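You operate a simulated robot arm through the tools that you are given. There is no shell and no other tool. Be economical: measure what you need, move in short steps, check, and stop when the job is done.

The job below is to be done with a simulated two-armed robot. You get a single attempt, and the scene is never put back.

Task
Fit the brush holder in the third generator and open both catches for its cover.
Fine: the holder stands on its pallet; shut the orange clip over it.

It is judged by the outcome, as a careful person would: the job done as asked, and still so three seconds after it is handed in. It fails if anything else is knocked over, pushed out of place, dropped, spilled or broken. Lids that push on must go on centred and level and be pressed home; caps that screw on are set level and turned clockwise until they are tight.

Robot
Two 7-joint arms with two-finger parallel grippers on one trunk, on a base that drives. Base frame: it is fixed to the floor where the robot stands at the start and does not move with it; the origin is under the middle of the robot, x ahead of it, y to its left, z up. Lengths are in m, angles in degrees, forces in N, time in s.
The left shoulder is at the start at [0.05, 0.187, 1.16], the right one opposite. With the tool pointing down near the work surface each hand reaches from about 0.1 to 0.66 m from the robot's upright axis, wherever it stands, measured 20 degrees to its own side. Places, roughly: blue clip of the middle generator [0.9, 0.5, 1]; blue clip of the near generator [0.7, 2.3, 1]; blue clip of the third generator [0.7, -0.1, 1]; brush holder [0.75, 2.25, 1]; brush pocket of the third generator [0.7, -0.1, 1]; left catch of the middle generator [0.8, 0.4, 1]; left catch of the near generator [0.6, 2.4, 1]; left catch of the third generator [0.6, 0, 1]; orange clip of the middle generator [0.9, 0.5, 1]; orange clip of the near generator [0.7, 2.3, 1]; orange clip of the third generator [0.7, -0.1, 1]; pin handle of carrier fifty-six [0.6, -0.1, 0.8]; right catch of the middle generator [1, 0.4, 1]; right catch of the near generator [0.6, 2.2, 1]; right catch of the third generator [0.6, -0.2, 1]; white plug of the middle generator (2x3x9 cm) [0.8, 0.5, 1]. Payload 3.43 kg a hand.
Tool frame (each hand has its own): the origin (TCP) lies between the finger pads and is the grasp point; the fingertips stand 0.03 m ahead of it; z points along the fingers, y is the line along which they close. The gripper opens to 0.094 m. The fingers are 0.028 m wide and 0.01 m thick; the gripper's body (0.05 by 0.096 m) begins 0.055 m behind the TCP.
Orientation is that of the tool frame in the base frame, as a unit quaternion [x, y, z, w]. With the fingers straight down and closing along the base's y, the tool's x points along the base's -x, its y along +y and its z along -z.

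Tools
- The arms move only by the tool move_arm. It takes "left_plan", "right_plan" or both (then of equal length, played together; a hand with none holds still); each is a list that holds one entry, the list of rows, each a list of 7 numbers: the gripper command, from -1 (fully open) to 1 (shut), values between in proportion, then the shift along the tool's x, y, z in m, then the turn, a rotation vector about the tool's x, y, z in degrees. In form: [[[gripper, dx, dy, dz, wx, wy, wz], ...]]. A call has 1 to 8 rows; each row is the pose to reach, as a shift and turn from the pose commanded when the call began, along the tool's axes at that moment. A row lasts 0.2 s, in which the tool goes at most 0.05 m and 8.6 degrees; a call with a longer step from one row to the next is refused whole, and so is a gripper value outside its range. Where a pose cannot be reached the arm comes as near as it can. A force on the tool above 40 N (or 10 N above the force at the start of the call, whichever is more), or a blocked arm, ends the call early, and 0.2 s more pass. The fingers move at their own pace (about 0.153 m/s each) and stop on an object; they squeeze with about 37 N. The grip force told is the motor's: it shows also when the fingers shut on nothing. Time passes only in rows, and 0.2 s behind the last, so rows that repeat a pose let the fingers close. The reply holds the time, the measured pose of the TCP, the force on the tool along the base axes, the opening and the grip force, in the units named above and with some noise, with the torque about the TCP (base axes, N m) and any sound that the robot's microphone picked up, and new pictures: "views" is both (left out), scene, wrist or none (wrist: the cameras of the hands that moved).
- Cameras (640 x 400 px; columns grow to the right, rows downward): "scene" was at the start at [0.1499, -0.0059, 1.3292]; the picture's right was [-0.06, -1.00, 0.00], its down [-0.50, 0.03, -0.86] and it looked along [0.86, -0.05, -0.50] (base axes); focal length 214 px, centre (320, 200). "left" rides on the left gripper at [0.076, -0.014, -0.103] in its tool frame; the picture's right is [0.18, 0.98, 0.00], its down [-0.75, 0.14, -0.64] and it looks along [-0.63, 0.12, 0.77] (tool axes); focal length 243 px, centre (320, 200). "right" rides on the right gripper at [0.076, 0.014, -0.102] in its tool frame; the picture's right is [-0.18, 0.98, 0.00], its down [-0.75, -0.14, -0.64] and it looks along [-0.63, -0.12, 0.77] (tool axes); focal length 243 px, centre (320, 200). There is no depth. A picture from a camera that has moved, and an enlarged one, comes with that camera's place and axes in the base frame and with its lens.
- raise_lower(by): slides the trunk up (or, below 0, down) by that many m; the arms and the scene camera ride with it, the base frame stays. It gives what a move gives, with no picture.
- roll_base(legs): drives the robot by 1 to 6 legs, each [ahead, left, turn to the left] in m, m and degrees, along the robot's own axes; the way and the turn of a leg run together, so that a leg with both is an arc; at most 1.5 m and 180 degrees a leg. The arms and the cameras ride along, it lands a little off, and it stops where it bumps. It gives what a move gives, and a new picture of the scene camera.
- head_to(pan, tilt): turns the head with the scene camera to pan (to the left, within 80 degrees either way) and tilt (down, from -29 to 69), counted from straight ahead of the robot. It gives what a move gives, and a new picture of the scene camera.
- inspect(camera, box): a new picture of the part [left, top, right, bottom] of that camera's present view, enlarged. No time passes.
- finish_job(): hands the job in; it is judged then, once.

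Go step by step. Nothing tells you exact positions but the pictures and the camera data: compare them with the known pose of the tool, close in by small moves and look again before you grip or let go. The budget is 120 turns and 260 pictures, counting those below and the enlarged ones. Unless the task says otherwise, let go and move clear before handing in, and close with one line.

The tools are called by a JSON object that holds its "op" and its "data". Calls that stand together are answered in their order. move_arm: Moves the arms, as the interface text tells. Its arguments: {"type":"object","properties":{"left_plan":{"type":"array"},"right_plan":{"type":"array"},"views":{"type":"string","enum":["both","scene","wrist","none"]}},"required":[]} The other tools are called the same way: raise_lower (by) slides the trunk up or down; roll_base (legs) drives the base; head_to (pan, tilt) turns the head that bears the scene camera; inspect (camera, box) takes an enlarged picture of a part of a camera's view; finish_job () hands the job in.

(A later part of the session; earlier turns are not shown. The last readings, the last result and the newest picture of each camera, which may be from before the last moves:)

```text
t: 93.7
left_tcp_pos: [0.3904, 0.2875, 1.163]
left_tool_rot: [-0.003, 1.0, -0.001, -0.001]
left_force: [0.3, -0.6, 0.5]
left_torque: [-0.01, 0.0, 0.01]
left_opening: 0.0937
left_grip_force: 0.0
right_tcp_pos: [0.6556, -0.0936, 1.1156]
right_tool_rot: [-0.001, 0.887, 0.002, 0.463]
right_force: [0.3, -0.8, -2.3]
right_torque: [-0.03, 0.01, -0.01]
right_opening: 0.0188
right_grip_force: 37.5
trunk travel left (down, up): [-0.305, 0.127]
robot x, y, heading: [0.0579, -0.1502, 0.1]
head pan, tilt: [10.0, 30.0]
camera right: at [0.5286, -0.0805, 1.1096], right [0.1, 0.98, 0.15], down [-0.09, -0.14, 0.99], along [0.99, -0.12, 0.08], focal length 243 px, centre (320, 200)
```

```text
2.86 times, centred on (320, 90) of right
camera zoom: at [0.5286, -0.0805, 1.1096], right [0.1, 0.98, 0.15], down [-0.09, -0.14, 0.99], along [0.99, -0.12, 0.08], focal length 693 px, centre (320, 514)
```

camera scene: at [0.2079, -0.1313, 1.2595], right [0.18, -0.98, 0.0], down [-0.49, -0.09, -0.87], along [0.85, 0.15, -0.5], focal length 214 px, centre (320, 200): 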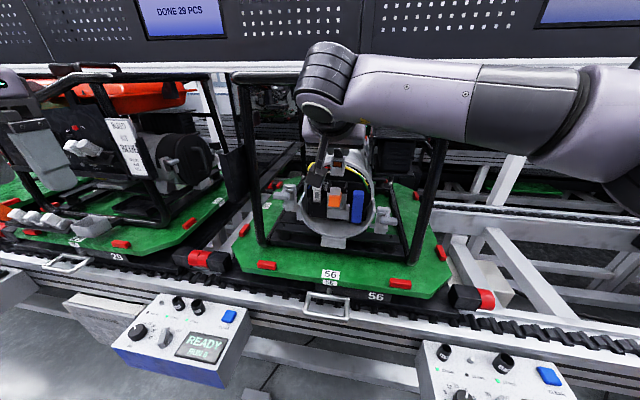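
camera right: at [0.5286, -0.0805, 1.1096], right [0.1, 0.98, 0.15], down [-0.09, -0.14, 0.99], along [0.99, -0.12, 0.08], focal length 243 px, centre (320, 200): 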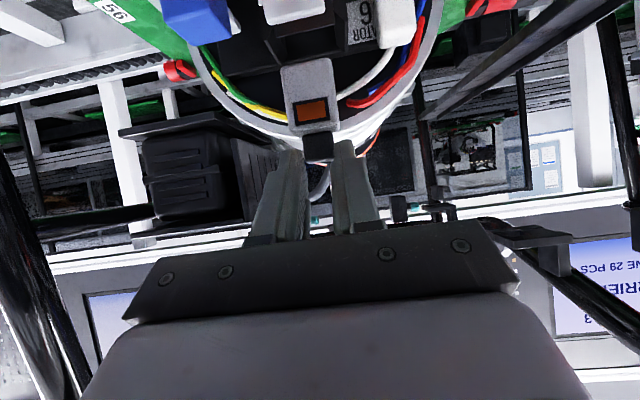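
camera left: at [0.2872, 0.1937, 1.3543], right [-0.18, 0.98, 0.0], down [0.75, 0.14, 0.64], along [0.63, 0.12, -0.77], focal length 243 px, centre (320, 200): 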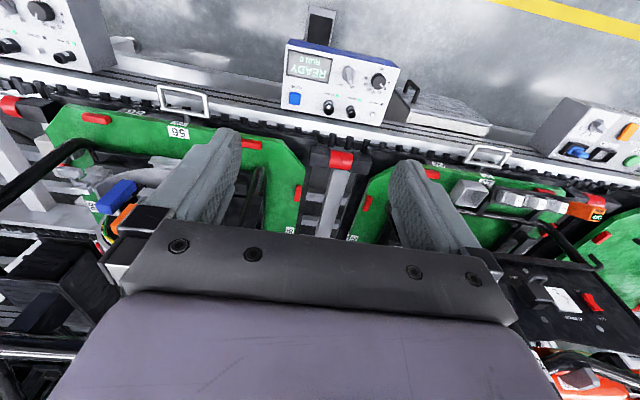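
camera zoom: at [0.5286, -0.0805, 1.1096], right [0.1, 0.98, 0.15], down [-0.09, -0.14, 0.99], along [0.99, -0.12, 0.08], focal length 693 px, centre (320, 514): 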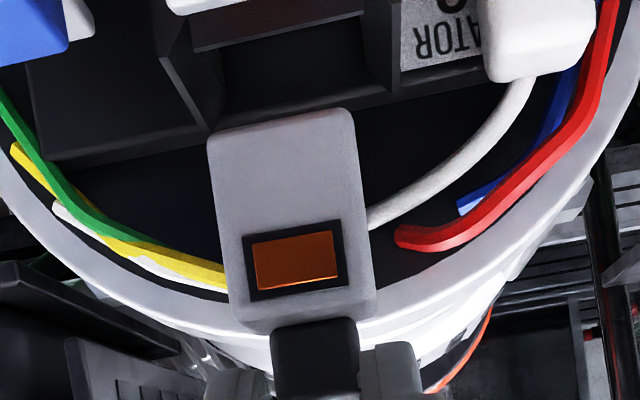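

{"op": "move_arm", "data": {"right_plan": [[[1, 0.0, 0.0012, 0.001, 0, 0, 0], [1, 0.0085, 0.0012, 0.0065, 0, 0, 0], [1, 0.0165, 0.0012, 0.0122, 0, 0, 0], [1, 0.0205, 0.0012, 0.015, 0, 0, 0]]], "views": "wrist"}}

{"op": "inspect", "data": {"camera": "scene", "box": [310, 148, 366, 204]}}

{"op": "inspect", "data": {"camera": "right", "box": [260, 20, 380, 160]}}

```text
t: 94.7
left_tcp_pos: [0.3916, 0.2864, 1.164]
left_tool_rot: [-0.003, 1.0, -0.001, -0.003]
left_force: [0.0, -0.3, -0.5]
left_torque: [0.04, -0.02, 0.01]
left_opening: 0.0941
left_grip_force: 0.1
right_tcp_pos: [0.6596, -0.094, 1.0882]
right_tool_rot: [0.0, 0.887, 0.001, 0.462]
right_force: [14.8, 3.0, 2.0]
right_torque: [0.16, -0.99, 0.05]
right_opening: 0.0189
right_grip_force: 37.5
trunk travel left (down, up): [-0.305, 0.127]
robot x, y, heading: [0.0579, -0.1469, 0.0]
head pan, tilt: [10.0, 30.0]
camera right: at [0.5316, -0.0789, 1.0829], right [0.1, 0.98, 0.15], down [-0.1, -0.14, 0.99], along [0.99, -0.12, 0.08], focal length 243 px, centre (320, 200)
```

right: 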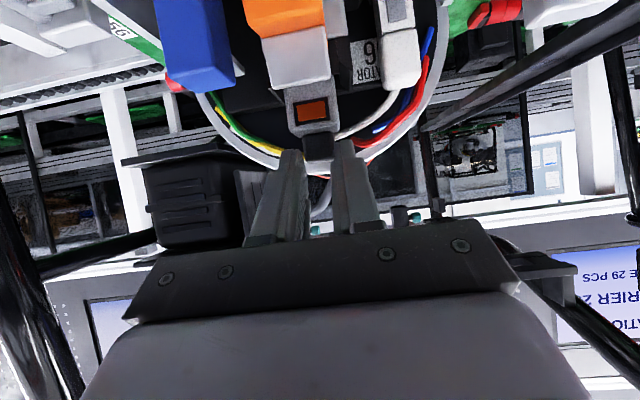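

```text
7.14 times, centred on (338, 176) of scene
camera zoom: at [0.2094, -0.1311, 1.2593], right [0.18, -0.98, 0.0], down [-0.49, -0.09, -0.87], along [0.85, 0.15, -0.5], focal length 1532 px, centre (191, 371)
```

zoom: 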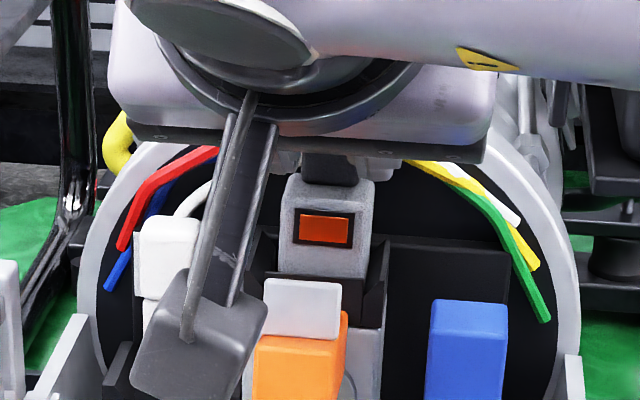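

```text
2.86 times, centred on (320, 90) of right
camera zoom: at [0.5316, -0.0789, 1.0829], right [0.1, 0.98, 0.15], down [-0.1, -0.14, 0.99], along [0.99, -0.12, 0.08], focal length 693 px, centre (320, 514)
```

zoom: 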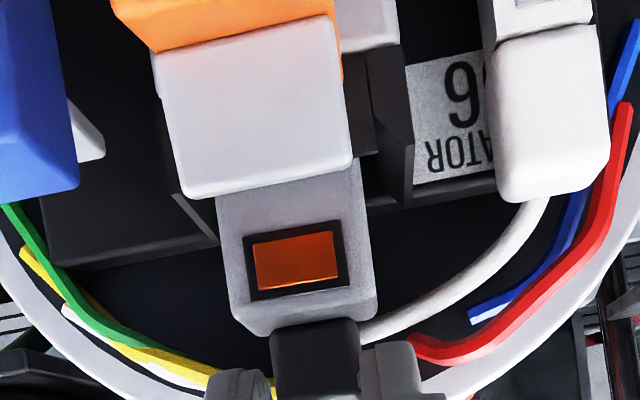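

The holder is between the walls but the front presses on something (≈15 N in +x); shifting 3 mm back and lowering a bit more.

{"op": "move_arm", "data": {"right_plan": [[[1, -0.0023, 0, 0.0033, 0, 0, 0], [1, 0.0, 0, 0.005, 0, 0, 0], [1, 0.0035, 0, 0.0075, 0, 0, 0]]], "views": "none"}}

{"op": "inspect", "data": {"camera": "scene", "box": [310, 148, 366, 204]}}

{"op": "inspect", "data": {"camera": "right", "box": [260, 20, 380, 160]}}

```text
t: 95.5
left_tcp_pos: [0.3907, 0.2866, 1.1633]
left_tool_rot: [-0.003, 1.0, -0.001, -0.001]
left_force: [-0.7, -0.5, 0.1]
left_torque: [-0.02, -0.02, 0.0]
left_opening: 0.094
left_grip_force: 0.0
right_tcp_pos: [0.6602, -0.0906, 1.0831]
right_tool_rot: [-0.002, 0.887, 0.002, 0.462]
right_force: [-1.9, 0.9, 2.7]
right_torque: [-0.03, 0.04, -0.02]
right_opening: 0.0188
right_grip_force: 36.8
trunk travel left (down, up): [-0.305, 0.127]
robot x, y, heading: [0.0553, -0.1503, 0.3]
head pan, tilt: [10.0, 30.0]
```

```text
7.14 times, centred on (338, 176) of scene
camera zoom: at [0.2069, -0.1313, 1.2597], right [0.18, -0.98, 0.0], down [-0.49, -0.09, -0.87], along [0.85, 0.15, -0.5], focal length 1532 px, centre (191, 371)
```

zoom: 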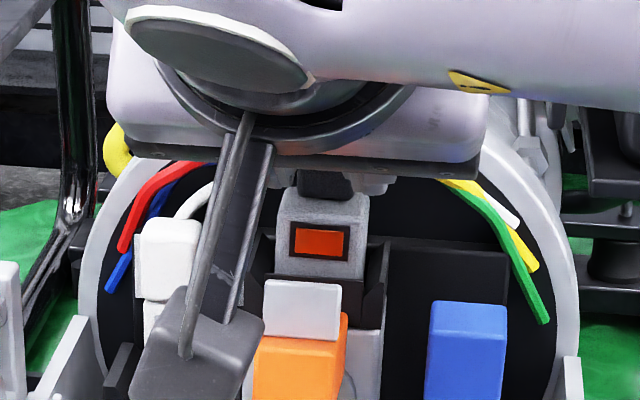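

```text
2.86 times, centred on (320, 90) of right
camera zoom: at [0.5321, -0.0781, 1.0781], right [0.1, 0.98, 0.15], down [-0.1, -0.14, 0.98], along [0.99, -0.11, 0.08], focal length 693 px, centre (320, 514)
```

zoom: 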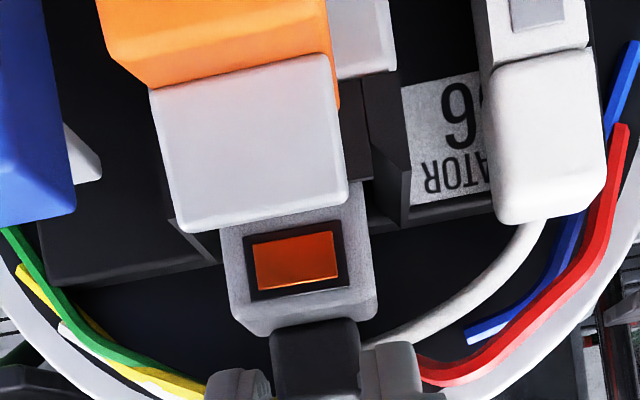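

Free again. Continue lowering slowly until it seats.

{"op": "move_arm", "data": {"right_plan": [[[1, 0.0025, 0, 0.0017, 0, 0, 0], [1, 0.005, 0, 0.0035, 0, 0, 0], [1, 0.0075, 0, 0.0052, 0, 0, 0], [1, 0.01, 0, 0.007, 0, 0, 0]]], "views": "none"}}

{"op": "inspect", "data": {"camera": "scene", "box": [310, 148, 366, 204]}}

```text
t: 96.5
left_tcp_pos: [0.3871, 0.2864, 1.1646]
left_tool_rot: [-0.004, 1.0, -0.001, 0.0]
left_force: [0.8, 0.3, 0.1]
left_torque: [0.01, -0.02, 0.03]
left_opening: 0.0941
left_grip_force: 0.0
right_tcp_pos: [0.6585, -0.0907, 1.0792]
right_tool_rot: [-0.002, 0.882, 0.003, 0.471]
right_force: [4.1, 5.4, 33.0]
right_torque: [0.14, -0.83, 0.18]
right_opening: 0.0189
right_grip_force: 36.9
trunk travel left (down, up): [-0.305, 0.127]
robot x, y, heading: [0.0583, -0.1451, 0.2]
head pan, tilt: [10.0, 30.0]
```

```text
7.14 times, centred on (338, 176) of scene
camera zoom: at [0.2047, -0.1309, 1.2603], right [0.18, -0.98, 0.0], down [-0.49, -0.09, -0.87], along [0.85, 0.15, -0.5], focal length 1532 px, centre (191, 371)
```

zoom: 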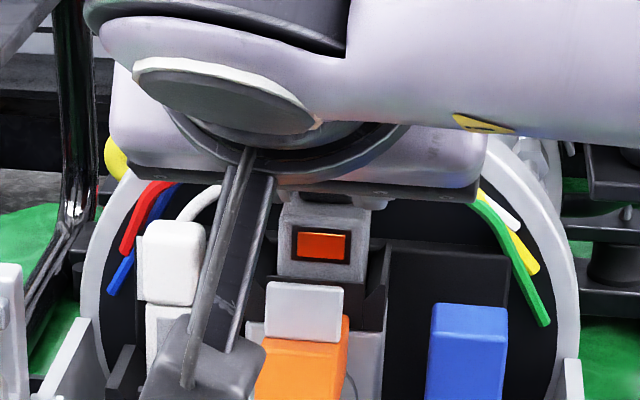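

Seated: base at ≈1.015, 33 N support. Relieving the load, then letting go and backing away along the tool axis.

{"op": "move_arm", "data": {"right_plan": [[[1, -0.004, 0, -0.003, 0, 0, 0], [1, -0.0065, 0, -0.0045, 0, 0, 0], [0.45, -0.0065, 0, -0.0045, 0, 0, 0], [0.25, -0.0065, 0, -0.0045, 0, 0, 0], [0.25, -0.0065, 0, -0.0045, 0, 0, 0]]], "views": "wrist"}}

{"op": "inspect", "data": {"camera": "right", "box": [260, 20, 380, 160]}}

{"op": "inspect", "data": {"camera": "scene", "box": [310, 148, 366, 204]}}

```text
t: 97.7
left_tcp_pos: [0.3886, 0.2862, 1.1621]
left_tool_rot: [-0.004, 1.0, 0.0, -0.001]
left_force: [0.5, 0.0, -0.1]
left_torque: [-0.02, -0.01, 0.04]
left_opening: 0.094
left_grip_force: 0.1
right_tcp_pos: [0.6594, -0.0931, 1.0776]
right_tool_rot: [-0.001, 0.887, 0.001, 0.462]
right_force: [-2.1, -1.0, 8.3]
right_torque: [0.07, -0.04, 0.03]
right_opening: 0.0351
right_grip_force: 0.1
trunk travel left (down, up): [-0.305, 0.127]
robot x, y, heading: [0.0568, -0.1498, -0.1]
head pan, tilt: [10.0, 30.0]
camera right: at [0.5318, -0.0797, 1.0727], right [0.1, 0.98, 0.15], down [-0.09, -0.14, 0.99], along [0.99, -0.12, 0.08], focal length 243 px, centre (320, 200)
```

right: 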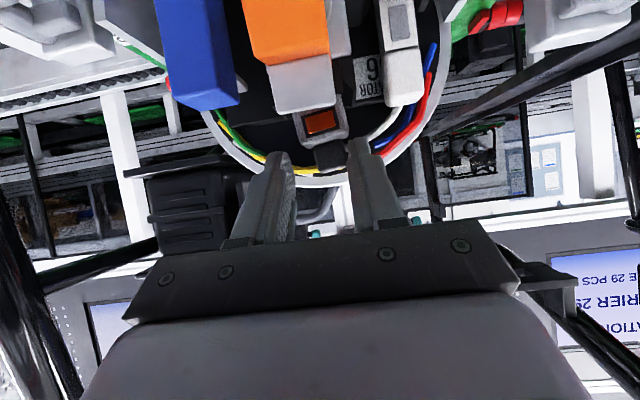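

```text
2.86 times, centred on (320, 90) of right
camera zoom: at [0.5318, -0.0797, 1.0727], right [0.1, 0.98, 0.15], down [-0.09, -0.14, 0.99], along [0.99, -0.12, 0.08], focal length 693 px, centre (320, 514)
```

zoom: 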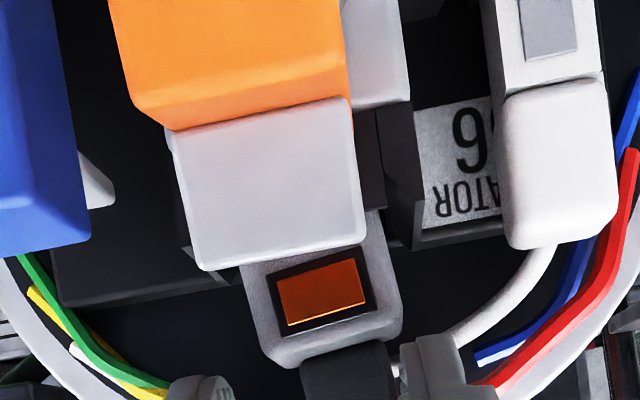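

```text
7.14 times, centred on (338, 176) of scene
camera zoom: at [0.2063, -0.1316, 1.2597], right [0.18, -0.98, 0.0], down [-0.49, -0.09, -0.87], along [0.85, 0.15, -0.5], focal length 1532 px, centre (191, 371)
```

zoom: 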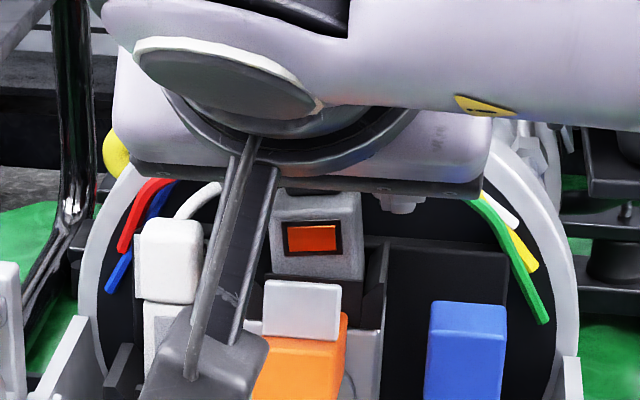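

Released. Backing out along the tool axis and checking how the holder sits.

{"op": "move_arm", "data": {"right_plan": [[[0.15, -0.001, 0.001, -0.002, 0, 0, 0], [0.15, -0.002, 0.001, -0.02, 0, 0, 0], [0.15, -0.004, 0.001, -0.05, 0, 0, 0], [0.15, -0.006, 0.001, -0.09, 0, 0, 0]]], "views": "wrist"}}

{"op": "inspect", "data": {"camera": "scene", "box": [305, 148, 369, 208]}}

{"op": "inspect", "data": {"camera": "right", "box": [240, 40, 400, 180]}}

```text
t: 98.7
left_tcp_pos: [0.3897, 0.287, 1.1632]
left_tool_rot: [-0.004, 1.0, -0.001, 0.0]
left_force: [0.8, 0.9, -0.5]
left_torque: [0.0, -0.01, -0.02]
left_opening: 0.0941
left_grip_force: 0.0
right_tcp_pos: [0.5894, -0.0918, 1.1339]
right_tool_rot: [-0.001, 0.887, 0.002, 0.462]
right_force: [-0.3, 0.3, 0.1]
right_torque: [-0.01, -0.02, -0.01]
right_opening: 0.0398
right_grip_force: 0.0
trunk travel left (down, up): [-0.305, 0.127]
robot x, y, heading: [0.0573, -0.1483, 0.2]
head pan, tilt: [10.0, 30.0]
camera right: at [0.4605, -0.0779, 1.1291], right [0.1, 0.98, 0.15], down [-0.09, -0.14, 0.99], along [0.99, -0.12, 0.08], focal length 243 px, centre (320, 200)
```

right: 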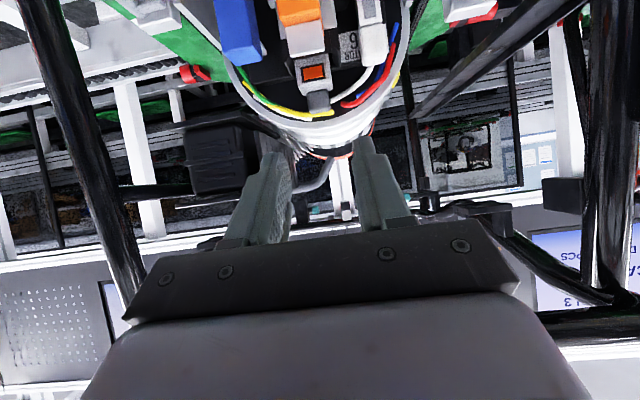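

```text
6.67 times, centred on (337, 178) of scene
camera zoom: at [0.2069, -0.1315, 1.2597], right [0.18, -0.98, 0.0], down [-0.49, -0.09, -0.87], along [0.85, 0.15, -0.5], focal length 1430 px, centre (207, 347)
```

zoom: 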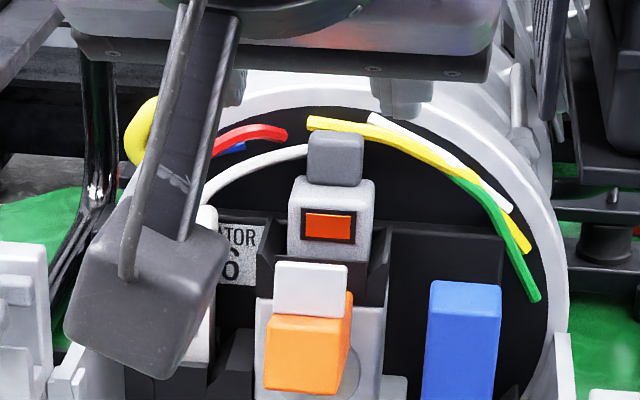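

```text
2.86 times, centred on (320, 110) of right
camera zoom: at [0.4605, -0.0779, 1.1291], right [0.1, 0.98, 0.15], down [-0.09, -0.14, 0.99], along [0.99, -0.12, 0.08], focal length 693 px, centre (320, 457)
```

zoom: 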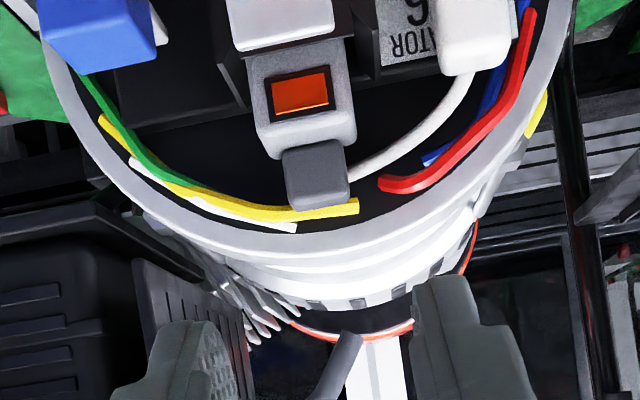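

The holder stands upright in the pocket, head top at ≈1.076 (same as generator 26's). Now shut the clip: bring the hand level in front of the open handle.

{"op": "move_arm", "data": {"right_plan": [[[-0.05, 0.023, 0, -0.0327, 0, -7, 0], [-0.05, 0.046, 0, -0.03, 0, -14, 0], [-0.05, 0.075, 0, -0.02, 0, -21, 0], [-0.05, 0.1, 0, 0.0, 0, -28, 0], [-0.05, 0.1304, 0, 0.0196, 0, -35, 0], [-0.05, 0.1304, 0, 0.0196, 0, -35, 0]]], "views": "both"}}

{"op": "inspect", "data": {"camera": "right", "box": [220, 20, 420, 200]}}

```text
t: 100.1
left_tcp_pos: [0.3902, 0.2873, 1.1621]
left_tool_rot: [-0.003, 1.0, 0.0, -0.003]
left_force: [0.5, 0.4, -0.4]
left_torque: [-0.01, -0.03, 0.02]
left_opening: 0.0941
left_grip_force: 0.1
right_tcp_pos: [0.5312, -0.0918, 1.0152]
right_tool_rot: [0.0, 0.705, 0.002, 0.709]
right_force: [0.4, 0.1, -0.2]
right_torque: [0.03, 0.02, 0.0]
right_opening: 0.0497
right_grip_force: 0.0
trunk travel left (down, up): [-0.305, 0.127]
robot x, y, heading: [0.059, -0.1454, 0.3]
head pan, tilt: [10.0, 30.0]
camera scene: at [0.2074, -0.1315, 1.2596], right [0.18, -0.98, 0.0], down [-0.49, -0.09, -0.87], along [0.85, 0.15, -0.5], focal length 214 px, centre (320, 200)
camera right: at [0.4283, -0.0776, 0.9372], right [0.0, 0.98, 0.19], down [-0.64, -0.14, 0.75], along [0.76, -0.12, 0.63], focal length 243 px, centre (320, 200)
```

scene: 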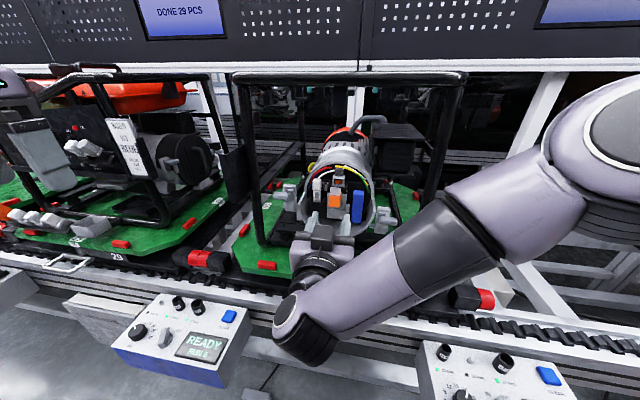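
right: 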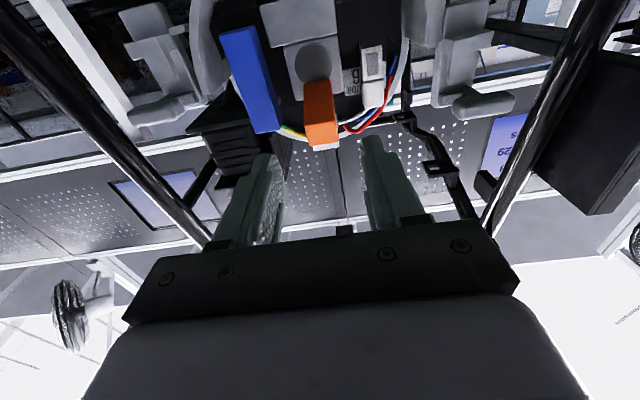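

```text
2.22 times, centred on (320, 110) of right
camera zoom: at [0.4283, -0.0776, 0.9372], right [0.0, 0.98, 0.19], down [-0.64, -0.14, 0.75], along [0.76, -0.12, 0.63], focal length 539 px, centre (320, 400)
```

zoom: 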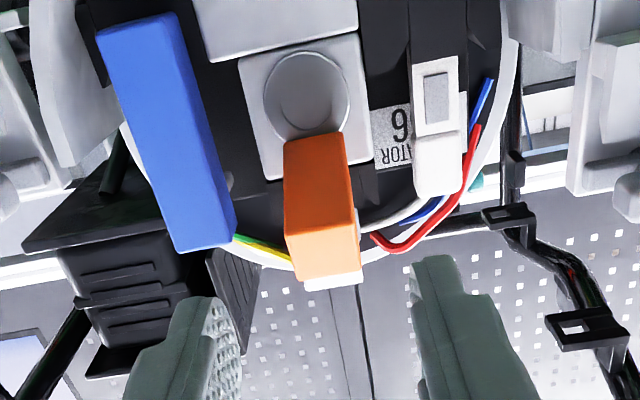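

{"op": "move_arm", "data": {"right_plan": [[[-0.05, 0, 0.001, 0.035, 0, 0, 0], [-0.05, 0, 0.001, 0.07, 0, 0, 0], [0.3, 0, 0.001, 0.07, 0, 0, 0], [1, 0, 0.001, 0.07, 0, 0, 0], [1, 0, 0.001, 0.07, 0, 0, 0]]], "views": "wrist"}}

{"op": "inspect", "data": {"camera": "scene", "box": [300, 148, 374, 218]}}

```text
t: 101.3
left_tcp_pos: [0.3898, 0.2865, 1.1636]
left_tool_rot: [-0.003, 1.0, 0.0, -0.002]
left_force: [0.7, 0.4, 0.0]
left_torque: [0.02, 0.01, 0.04]
left_opening: 0.0939
left_grip_force: 0.1
right_tcp_pos: [0.5994, -0.0897, 1.0179]
right_tool_rot: [0.0, 0.706, 0.001, 0.708]
right_force: [1.1, -3.0, 0.0]
right_torque: [-0.3, -0.03, -0.07]
right_opening: 0.0234
right_grip_force: 37.4
trunk travel left (down, up): [-0.305, 0.127]
robot x, y, heading: [0.0593, -0.1465, 0.2]
head pan, tilt: [10.0, 30.0]
camera right: at [0.4976, -0.0766, 0.9391], right [0.0, 0.98, 0.19], down [-0.64, -0.14, 0.75], along [0.77, -0.12, 0.63], focal length 243 px, centre (320, 200)
```

right: 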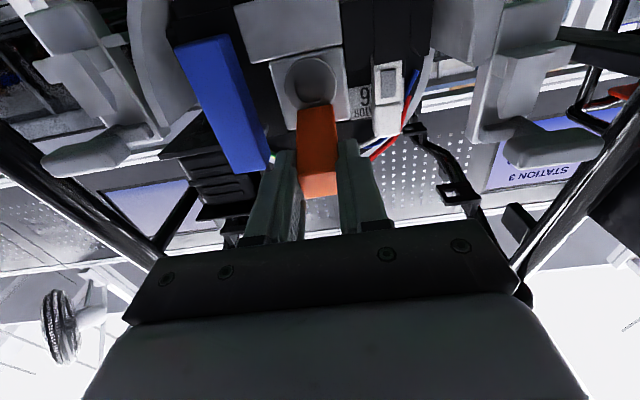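

```text
5.71 times, centred on (337, 183) of scene
camera zoom: at [0.2076, -0.1318, 1.2596], right [0.18, -0.98, 0.0], down [-0.49, -0.09, -0.87], along [0.85, 0.15, -0.5], focal length 1226 px, centre (223, 297)
```

zoom: 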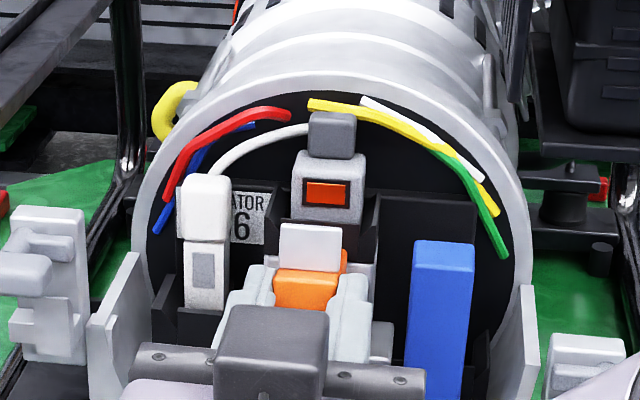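

Clip handle gripped. Swinging it back up about its hinge, watching forces.

{"op": "move_arm", "data": {"right_plan": [[[1, -0.0086, 0, 0.0011, 0, 8, 0], [1, -0.0168, 0, 0.0035, 0, 16, 0], [1, -0.0248, 0, 0.0069, 0, 24, 0], [1, -0.032, 0, 0.0115, 0, 32, 0], [1, -0.0387, 0, 0.0169, 0, 40, 0]]], "views": "wrist"}}

{"op": "inspect", "data": {"camera": "scene", "box": [300, 148, 374, 218]}}

{"op": "inspect", "data": {"camera": "right", "box": [240, 60, 400, 210]}}

```text
t: 102.5
left_tcp_pos: [0.3892, 0.2858, 1.1642]
left_tool_rot: [-0.004, 1.0, 0.0, -0.001]
left_force: [0.4, -0.1, 0.1]
left_torque: [-0.03, 0.02, 0.01]
left_opening: 0.0938
left_grip_force: 0.1
right_tcp_pos: [0.6153, -0.09, 1.0568]
right_tool_rot: [0.0, 0.906, 0.003, 0.424]
right_force: [-9.6, -3.9, 5.6]
right_torque: [-0.2, 0.05, -0.16]
right_opening: 0.0238
right_grip_force: 37.2
trunk travel left (down, up): [-0.305, 0.127]
robot x, y, heading: [0.0548, -0.1497, 0.1]
head pan, tilt: [10.0, 30.0]
camera right: at [0.4877, -0.0769, 1.0631], right [0.11, 0.98, 0.15], down [-0.01, -0.15, 0.99], along [0.99, -0.11, -0.01], focal length 243 px, centre (320, 200)
```

right: 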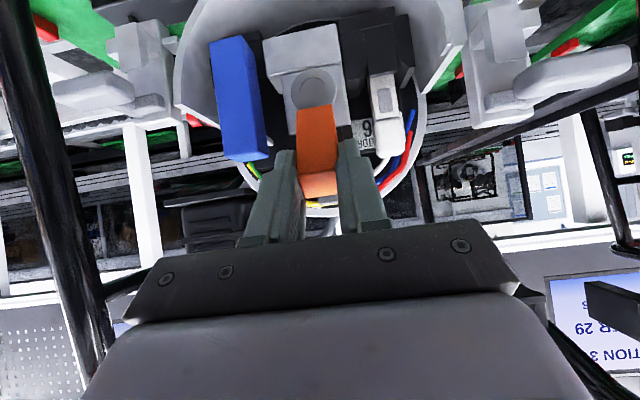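

```text
5.71 times, centred on (337, 183) of scene
camera zoom: at [0.2056, -0.132, 1.2599], right [0.18, -0.98, 0.0], down [-0.49, -0.09, -0.87], along [0.85, 0.15, -0.5], focal length 1226 px, centre (223, 297)
```

zoom: 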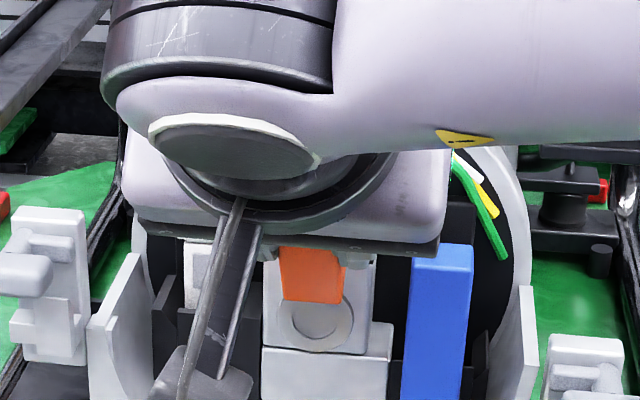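

```text
2.67 times, centred on (320, 135) of right
camera zoom: at [0.4877, -0.0769, 1.0631], right [0.11, 0.98, 0.15], down [-0.01, -0.15, 0.99], along [0.99, -0.11, -0.01], focal length 647 px, centre (320, 373)
```

zoom: 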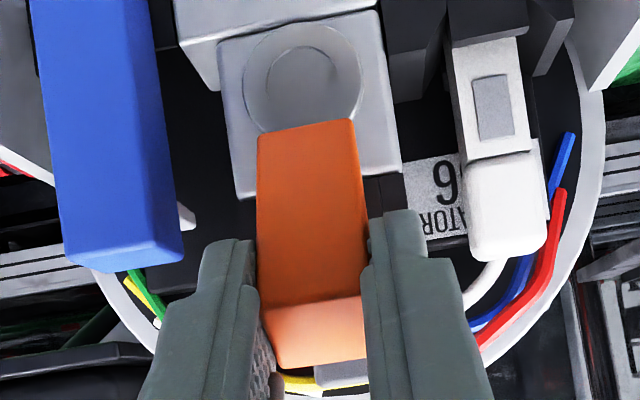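

About 18° left. Continue to vertical.

{"op": "move_arm", "data": {"right_plan": [[[1, -0.0043, 0, 0.0005, 0, 4, 0], [1, -0.0087, 0, 0.0011, 0, 8, 0], [1, -0.013, 0, 0.0022, 0, 12, 0], [1, -0.0171, 0, 0.0034, 0, 16, 0], [1, -0.0211, 0, 0.005, 0, 20, 0]]], "views": "wrist"}}

{"op": "inspect", "data": {"camera": "right", "box": [240, 60, 400, 210]}}

```text
t: 103.7
left_tcp_pos: [0.3881, 0.2866, 1.1634]
left_tool_rot: [-0.004, 1.0, -0.001, 0.0]
left_force: [-0.5, -0.2, 0.4]
left_torque: [-0.03, -0.01, 0.0]
left_opening: 0.0941
left_grip_force: 0.1
right_tcp_pos: [0.6334, -0.0901, 1.0727]
right_tool_rot: [-0.001, 0.966, 0.001, 0.259]
right_force: [-17.8, -3.5, 12.1]
right_torque: [-0.09, 0.67, -0.2]
right_opening: 0.024
right_grip_force: 36.9
trunk travel left (down, up): [-0.305, 0.127]
robot x, y, heading: [0.0577, -0.1449, 0.2]
head pan, tilt: [10.0, 30.0]
camera right: at [0.5146, -0.0768, 1.1195], right [0.16, 0.98, 0.09], down [0.33, -0.14, 0.93], along [0.93, -0.11, -0.35], focal length 243 px, centre (320, 200)
```

right: 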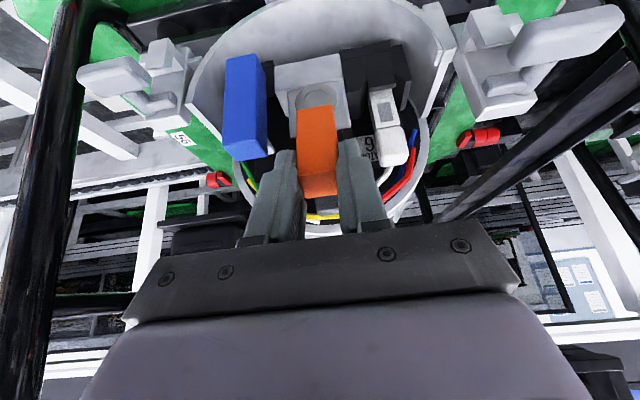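

```text
2.67 times, centred on (320, 135) of right
camera zoom: at [0.5146, -0.0768, 1.1195], right [0.16, 0.98, 0.09], down [0.33, -0.14, 0.93], along [0.93, -0.11, -0.35], focal length 647 px, centre (320, 373)
```

zoom: 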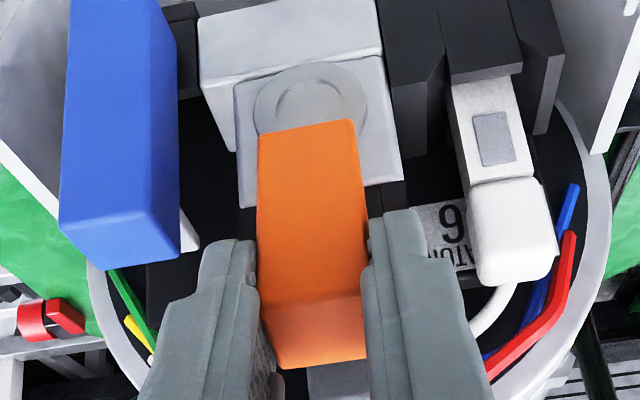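

Nearly shut, with ≈18 N resistance at about 12° left. I'll let go and look at what the tongue is touching before pressing it home.

{"op": "move_arm", "data": {"right_plan": [[[0.2, 0, 0, 0, 0, 0, 0], [0.0, 0, 0, 0, 0, 0, 0], [0.0, 0, 0, -0.03, 0, 0, 0], [0.0, 0.02, 0, -0.065, 0, 0, 0], [0.0, 0.06, 0, -0.09, 0, 0, 0]]], "views": "wrist"}}

{"op": "inspect", "data": {"camera": "right", "box": [230, 90, 410, 220]}}

{"op": "inspect", "data": {"camera": "scene", "box": [305, 148, 369, 208]}}

```text
t: 104.9
left_tcp_pos: [0.3895, 0.2871, 1.1626]
left_tool_rot: [-0.003, 1.0, -0.002, -0.001]
left_force: [0.0, -0.9, -0.4]
left_torque: [0.0, 0.03, -0.02]
left_opening: 0.0938
left_grip_force: 0.0
right_tcp_pos: [0.5375, -0.089, 1.1165]
right_tool_rot: [0.0, 0.966, 0.001, 0.26]
right_force: [0.6, -0.1, 0.2]
right_torque: [-0.01, -0.03, -0.03]
right_opening: 0.0471
right_grip_force: 0.0
trunk travel left (down, up): [-0.305, 0.127]
robot x, y, heading: [0.061, -0.1508, 0.3]
head pan, tilt: [10.0, 30.0]
camera right: at [0.4197, -0.0761, 1.1657], right [0.16, 0.98, 0.09], down [0.33, -0.14, 0.93], along [0.93, -0.12, -0.35], focal length 243 px, centre (320, 200)
```

right: 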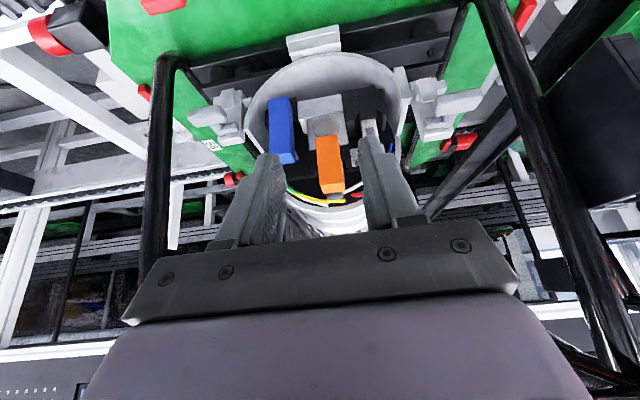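

```text
3.08 times, centred on (320, 155) of right
camera zoom: at [0.4197, -0.0761, 1.1657], right [0.16, 0.98, 0.09], down [0.33, -0.14, 0.93], along [0.93, -0.12, -0.35], focal length 746 px, centre (320, 338)
```

zoom: 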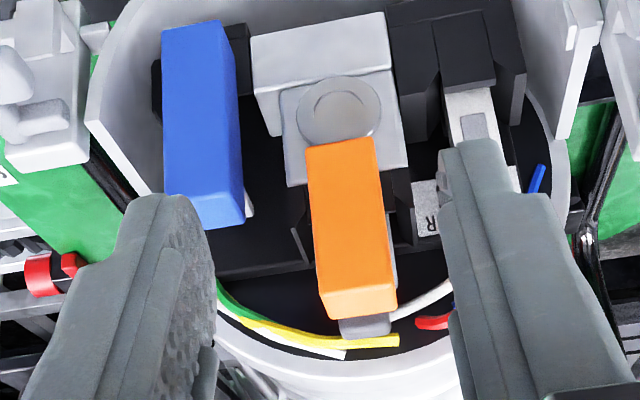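

```text
6.67 times, centred on (337, 178) of scene
camera zoom: at [0.207, -0.1315, 1.2597], right [0.18, -0.98, 0.0], down [-0.49, -0.09, -0.87], along [0.85, 0.15, -0.5], focal length 1430 px, centre (207, 347)
```

zoom: 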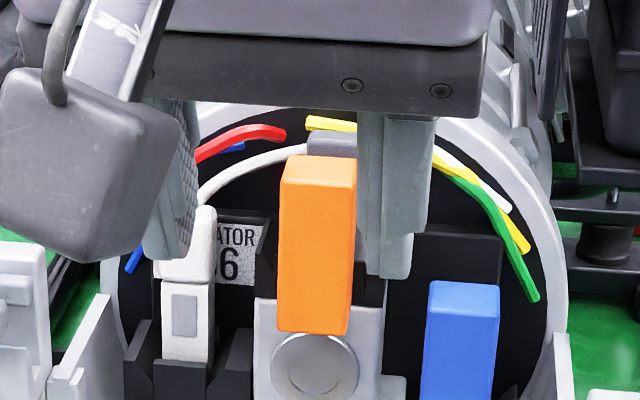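

The layout now matches generator 26's. I'll press the handle home with closed fingertips from the front.

{"op": "move_arm", "data": {"right_plan": [[[1, 0.0, 0, -0.005, 0, -7.5, 0], [1, -0.005, 0, 0.01, 0, -15, 0], [1, -0.015, 0, 0.03, 0, -22.5, 0], [1, -0.0253, 0, 0.047, 0, -30, 0], [1, -0.0253, 0, 0.047, 0, -30, 0]]], "views": "wrist"}}

{"op": "inspect", "data": {"camera": "right", "box": [230, 60, 410, 210]}}

```text
t: 106.1
left_tcp_pos: [0.3896, 0.2876, 1.1631]
left_tool_rot: [-0.004, 1.0, -0.001, -0.002]
left_force: [0.9, 0.2, -0.1]
left_torque: [-0.01, 0.03, 0.03]
left_opening: 0.094
left_grip_force: 0.0
right_tcp_pos: [0.5831, -0.0898, 1.0876]
right_tool_rot: [-0.001, 0.865, 0.002, 0.502]
right_force: [0.6, 0.0, 0.0]
right_torque: [-0.02, 0.01, 0.0]
right_opening: 0.0001
right_grip_force: 32.9
trunk travel left (down, up): [-0.305, 0.127]
robot x, y, heading: [0.0582, -0.1451, 0.2]
head pan, tilt: [10.0, 30.0]
camera right: at [0.4565, -0.0764, 1.0713], right [0.09, 0.98, 0.16], down [-0.18, -0.14, 0.97], along [0.98, -0.12, 0.17], focal length 243 px, centre (320, 200)
```

right: 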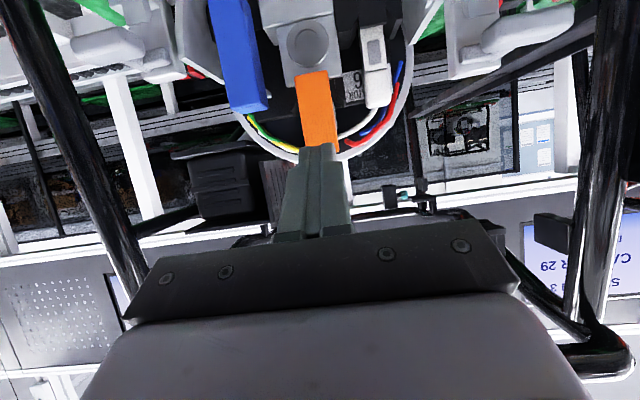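

```text
2.67 times, centred on (320, 135) of right
camera zoom: at [0.4565, -0.0764, 1.0713], right [0.09, 0.98, 0.16], down [-0.18, -0.14, 0.97], along [0.98, -0.12, 0.17], focal length 647 px, centre (320, 373)
```

zoom: 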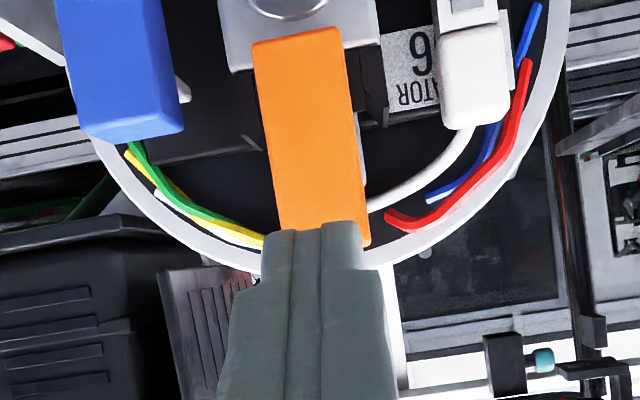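

{"op": "move_arm", "data": {"right_plan": [[[1, 0.0104, 0, 0.0059, 0, 0, 0], [1, 0.0055, 0, 0.0146, 0, 0, 0], [1, 0.0025, 0, 0.0198, 0, 0, 0], [1, -0.0005, 0, 0.025, 0, 0, 0], [1, -0.003, 0, 0.0294, 0, 0, 0], [1, -0.003, 0, 0.0294, 0, 0, 0]]], "views": "wrist"}}

{"op": "inspect", "data": {"camera": "scene", "box": [305, 148, 369, 208]}}

```text
t: 107.5
left_tcp_pos: [0.3902, 0.286, 1.1631]
left_tool_rot: [-0.004, 1.0, -0.001, -0.002]
left_force: [-0.3, 0.4, -0.2]
left_torque: [0.0, 0.04, 0.0]
left_opening: 0.0941
left_grip_force: 0.1
right_tcp_pos: [0.6131, -0.0892, 1.0762]
right_tool_rot: [-0.001, 0.866, 0.002, 0.5]
right_force: [0.1, 0.6, 0.6]
right_torque: [-0.03, 0.01, -0.01]
right_opening: 0.0
right_grip_force: 33.1
trunk travel left (down, up): [-0.305, 0.127]
robot x, y, heading: [0.0578, -0.146, 0.3]
head pan, tilt: [10.0, 30.0]
camera right: at [0.4852, -0.0765, 1.0598], right [0.09, 0.98, 0.16], down [-0.18, -0.14, 0.97], along [0.98, -0.12, 0.16], focal length 243 px, centre (320, 200)
```

right: 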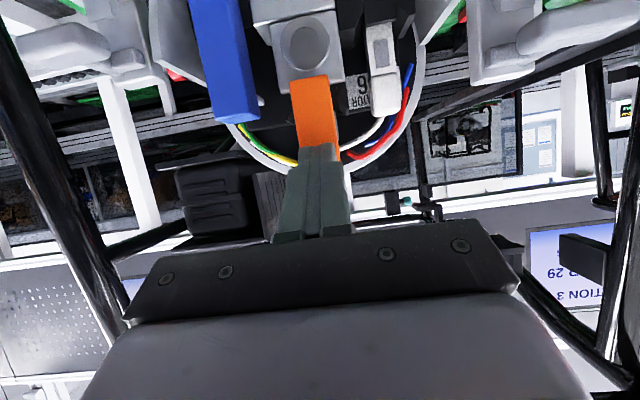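

```text
6.67 times, centred on (337, 178) of scene
camera zoom: at [0.2074, -0.1314, 1.2596], right [0.18, -0.98, 0.0], down [-0.49, -0.09, -0.87], along [0.85, 0.15, -0.5], focal length 1430 px, centre (207, 347)
```

zoom: 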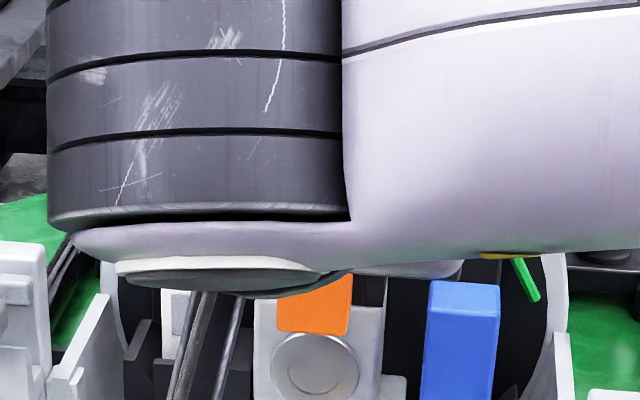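

No contact yet, so the handle is further back than I thought. Pushing on in small steps.

{"op": "move_arm", "data": {"right_plan": [[[1, -0.0015, 0, 0.0026, 0, 0, 0], [1, -0.003, 0, 0.0052, 0, 0, 0], [1, -0.0045, 0, 0.0078, 0, 0, 0], [1, -0.006, 0, 0.0104, 0, 0, 0], [1, -0.0075, 0, 0.013, 0, 0, 0]]], "views": "wrist"}}

```text
t: 108.7
left_tcp_pos: [0.3857, 0.2845, 1.1645]
left_tool_rot: [-0.004, 1.0, 0.0, 0.001]
left_force: [-0.1, -0.3, 0.3]
left_torque: [0.0, -0.02, -0.01]
left_opening: 0.0942
left_grip_force: 0.0
right_tcp_pos: [0.6199, -0.0888, 1.0778]
right_tool_rot: [-0.002, 0.865, 0.001, 0.501]
right_force: [-32.6, -6.5, 2.2]
right_torque: [-0.12, 0.62, -0.27]
right_opening: 0.0
right_grip_force: 32.9
trunk travel left (down, up): [-0.305, 0.127]
robot x, y, heading: [0.0634, -0.1436, 0.2]
head pan, tilt: [10.0, 30.0]
camera right: at [0.4935, -0.0768, 1.0613], right [0.09, 0.98, 0.16], down [-0.18, -0.14, 0.97], along [0.98, -0.11, 0.16], focal length 243 px, centre (320, 200)
```

right: 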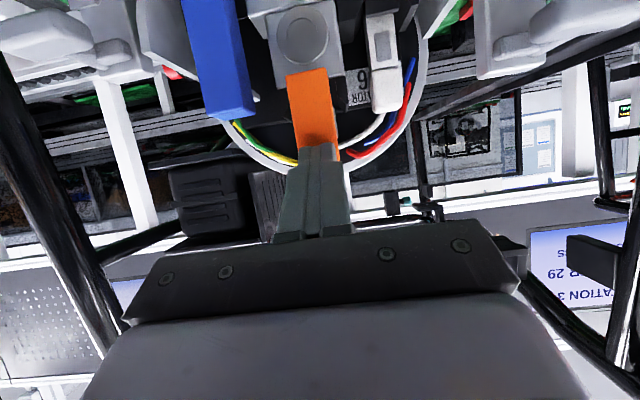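

Firm stop at 32 N: handle against its stop. Backing off and checking the clip and holder.

{"op": "move_arm", "data": {"right_plan": [[[1, 0, 0, -0.03, 0, 0, 0], [1, 0.02, -0.02, -0.065, 0, 0, 0], [1, 0.03, -0.06, -0.08, 0, 0, 0], [1, 0.03, -0.105, -0.08, 0, 0, 0], [1, 0.03, -0.15, -0.08, 0, 0, 0], [1, 0.03, -0.195, -0.08, 0, 0, 0]]], "views": "both"}}

{"op": "inspect", "data": {"camera": "scene", "box": [305, 148, 369, 208]}}

{"op": "inspect", "data": {"camera": "right", "box": [380, 0, 540, 140]}}

```text
t: 110.1
left_tcp_pos: [0.3902, 0.2854, 1.1643]
left_tool_rot: [-0.004, 1.0, 0.001, -0.002]
left_force: [0.3, 0.3, 1.1]
left_torque: [0.01, 0.01, -0.02]
left_opening: 0.0937
left_grip_force: 0.2
right_tcp_pos: [0.5415, -0.2873, 1.0902]
right_tool_rot: [-0.001, 0.866, 0.002, 0.501]
right_force: [0.6, -0.4, 0.7]
right_torque: [0.0, 0.02, -0.03]
right_opening: 0.0001
right_grip_force: 32.9
trunk travel left (down, up): [-0.305, 0.127]
robot x, y, heading: [0.0584, -0.1476, -0.1]
head pan, tilt: [10.0, 30.0]
camera scene: at [0.2073, -0.1322, 1.2597], right [0.18, -0.98, 0.0], down [-0.49, -0.09, -0.87], along [0.85, 0.15, -0.5], focal length 214 px, centre (320, 200)
camera right: at [0.4144, -0.2741, 1.0727], right [0.09, 0.98, 0.16], down [-0.18, -0.14, 0.97], along [0.98, -0.11, 0.17], focal length 243 px, centre (320, 200)
```

scene: 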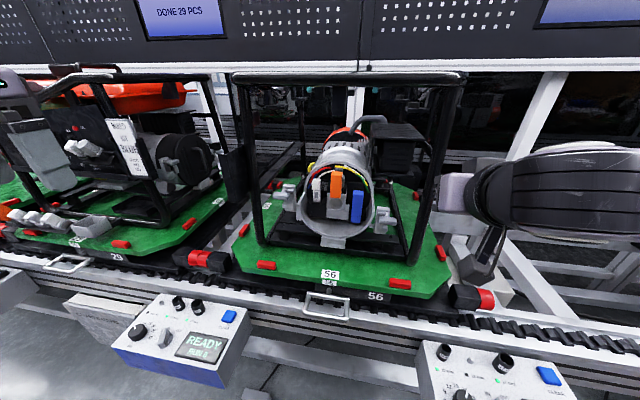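
right: 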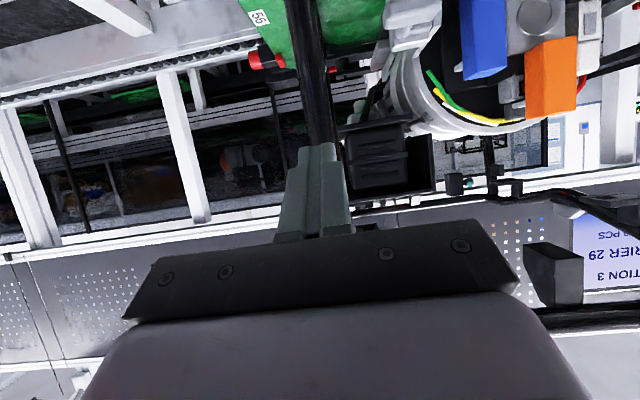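

```text
6.67 times, centred on (337, 178) of scene
camera zoom: at [0.2073, -0.1322, 1.2597], right [0.18, -0.98, 0.0], down [-0.49, -0.09, -0.87], along [0.85, 0.15, -0.5], focal length 1430 px, centre (207, 347)
```

zoom: 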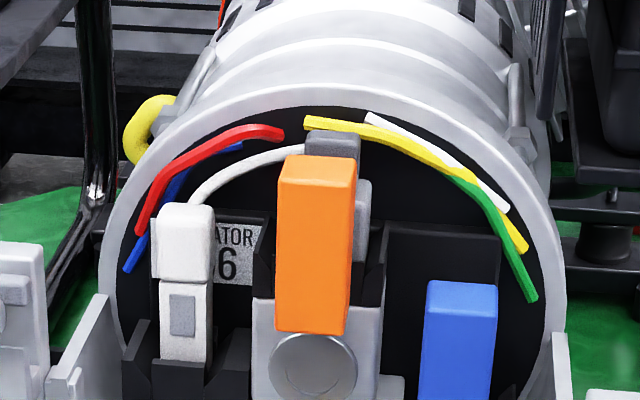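

```text
2.86 times, centred on (460, 70) of right
camera zoom: at [0.4144, -0.2741, 1.0727], right [0.09, 0.98, 0.16], down [-0.18, -0.14, 0.97], along [0.98, -0.11, 0.17], focal length 693 px, centre (-80, 571)
```

zoom: 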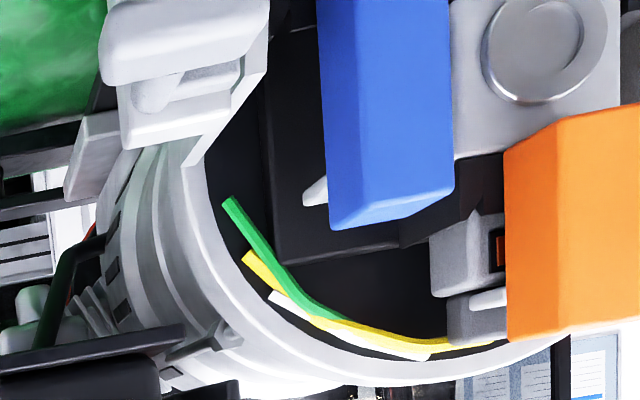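

Orange clip is shut upright with the holder's head behind it, just as on generator 26. Now the right catch: a close view with the right wrist camera.

{"op": "move_arm", "data": {"right_plan": [[[-1, 0.0, 0.01, -0.02, 0, 7.5, 0], [-1, 0.015, 0.03, -0.02, 0, 15, 0], [-1, 0.035, 0.05, 0.0, 0, 22.5, 0], [-1, 0.05, 0.07, 0.01, 0, 30, 0]]], "views": "wrist"}}

{"op": "inspect", "data": {"camera": "right", "box": [240, 90, 400, 220]}}

{"op": "inspect", "data": {"camera": "scene", "box": [365, 195, 415, 240]}}

```text
t: 111.1
left_tcp_pos: [0.3904, 0.286, 1.1625]
left_tool_rot: [-0.003, 1.0, -0.001, -0.002]
left_force: [-0.5, -0.2, 0.1]
left_torque: [0.01, -0.02, -0.03]
left_opening: 0.0941
left_grip_force: 0.1
right_tcp_pos: [0.5248, -0.2144, 1.0438]
right_tool_rot: [-0.001, 0.966, 0.001, 0.259]
right_force: [-0.8, -0.2, -0.3]
right_torque: [0.03, 0.0, -0.01]
right_opening: 0.0941
right_grip_force: 0.1
trunk travel left (down, up): [-0.305, 0.127]
robot x, y, heading: [0.058, -0.1469, 0.1]
head pan, tilt: [10.0, 30.0]
camera right: at [0.407, -0.2012, 1.0919], right [0.16, 0.98, 0.09], down [0.33, -0.14, 0.93], along [0.93, -0.11, -0.35], focal length 243 px, centre (320, 200)
```

right: 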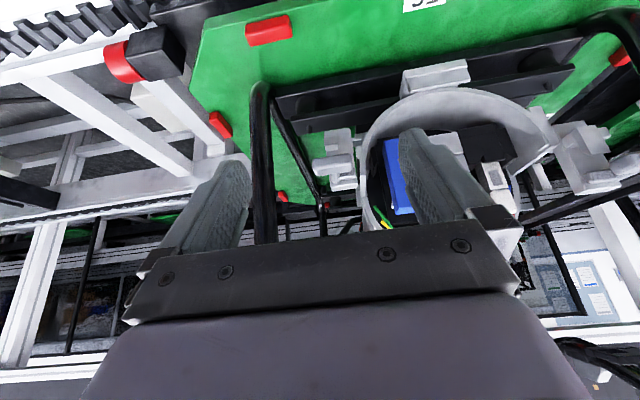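

```text
3.08 times, centred on (320, 155) of right
camera zoom: at [0.407, -0.2012, 1.0919], right [0.16, 0.98, 0.09], down [0.33, -0.14, 0.93], along [0.93, -0.11, -0.35], focal length 746 px, centre (320, 338)
```

zoom: 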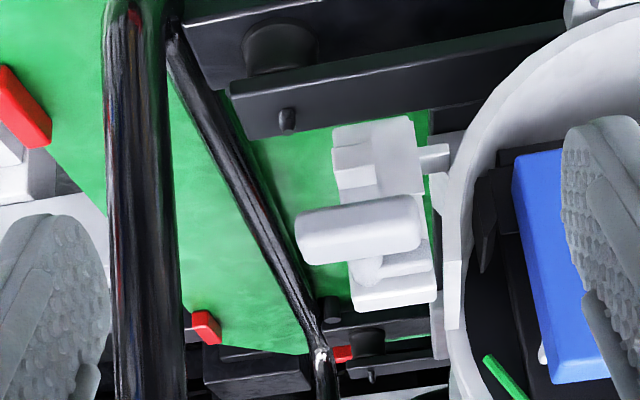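

```text
8.89 times, centred on (390, 218) of scene
camera zoom: at [0.2077, -0.131, 1.2596], right [0.18, -0.98, 0.0], down [-0.49, -0.09, -0.87], along [0.85, 0.15, -0.5], focal length 1906 px, centre (-302, 44)
```

zoom: 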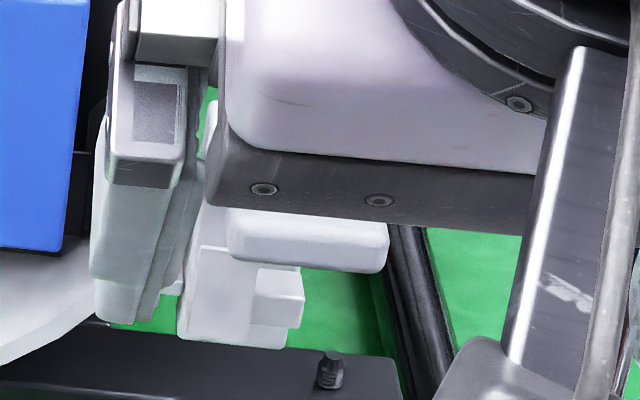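

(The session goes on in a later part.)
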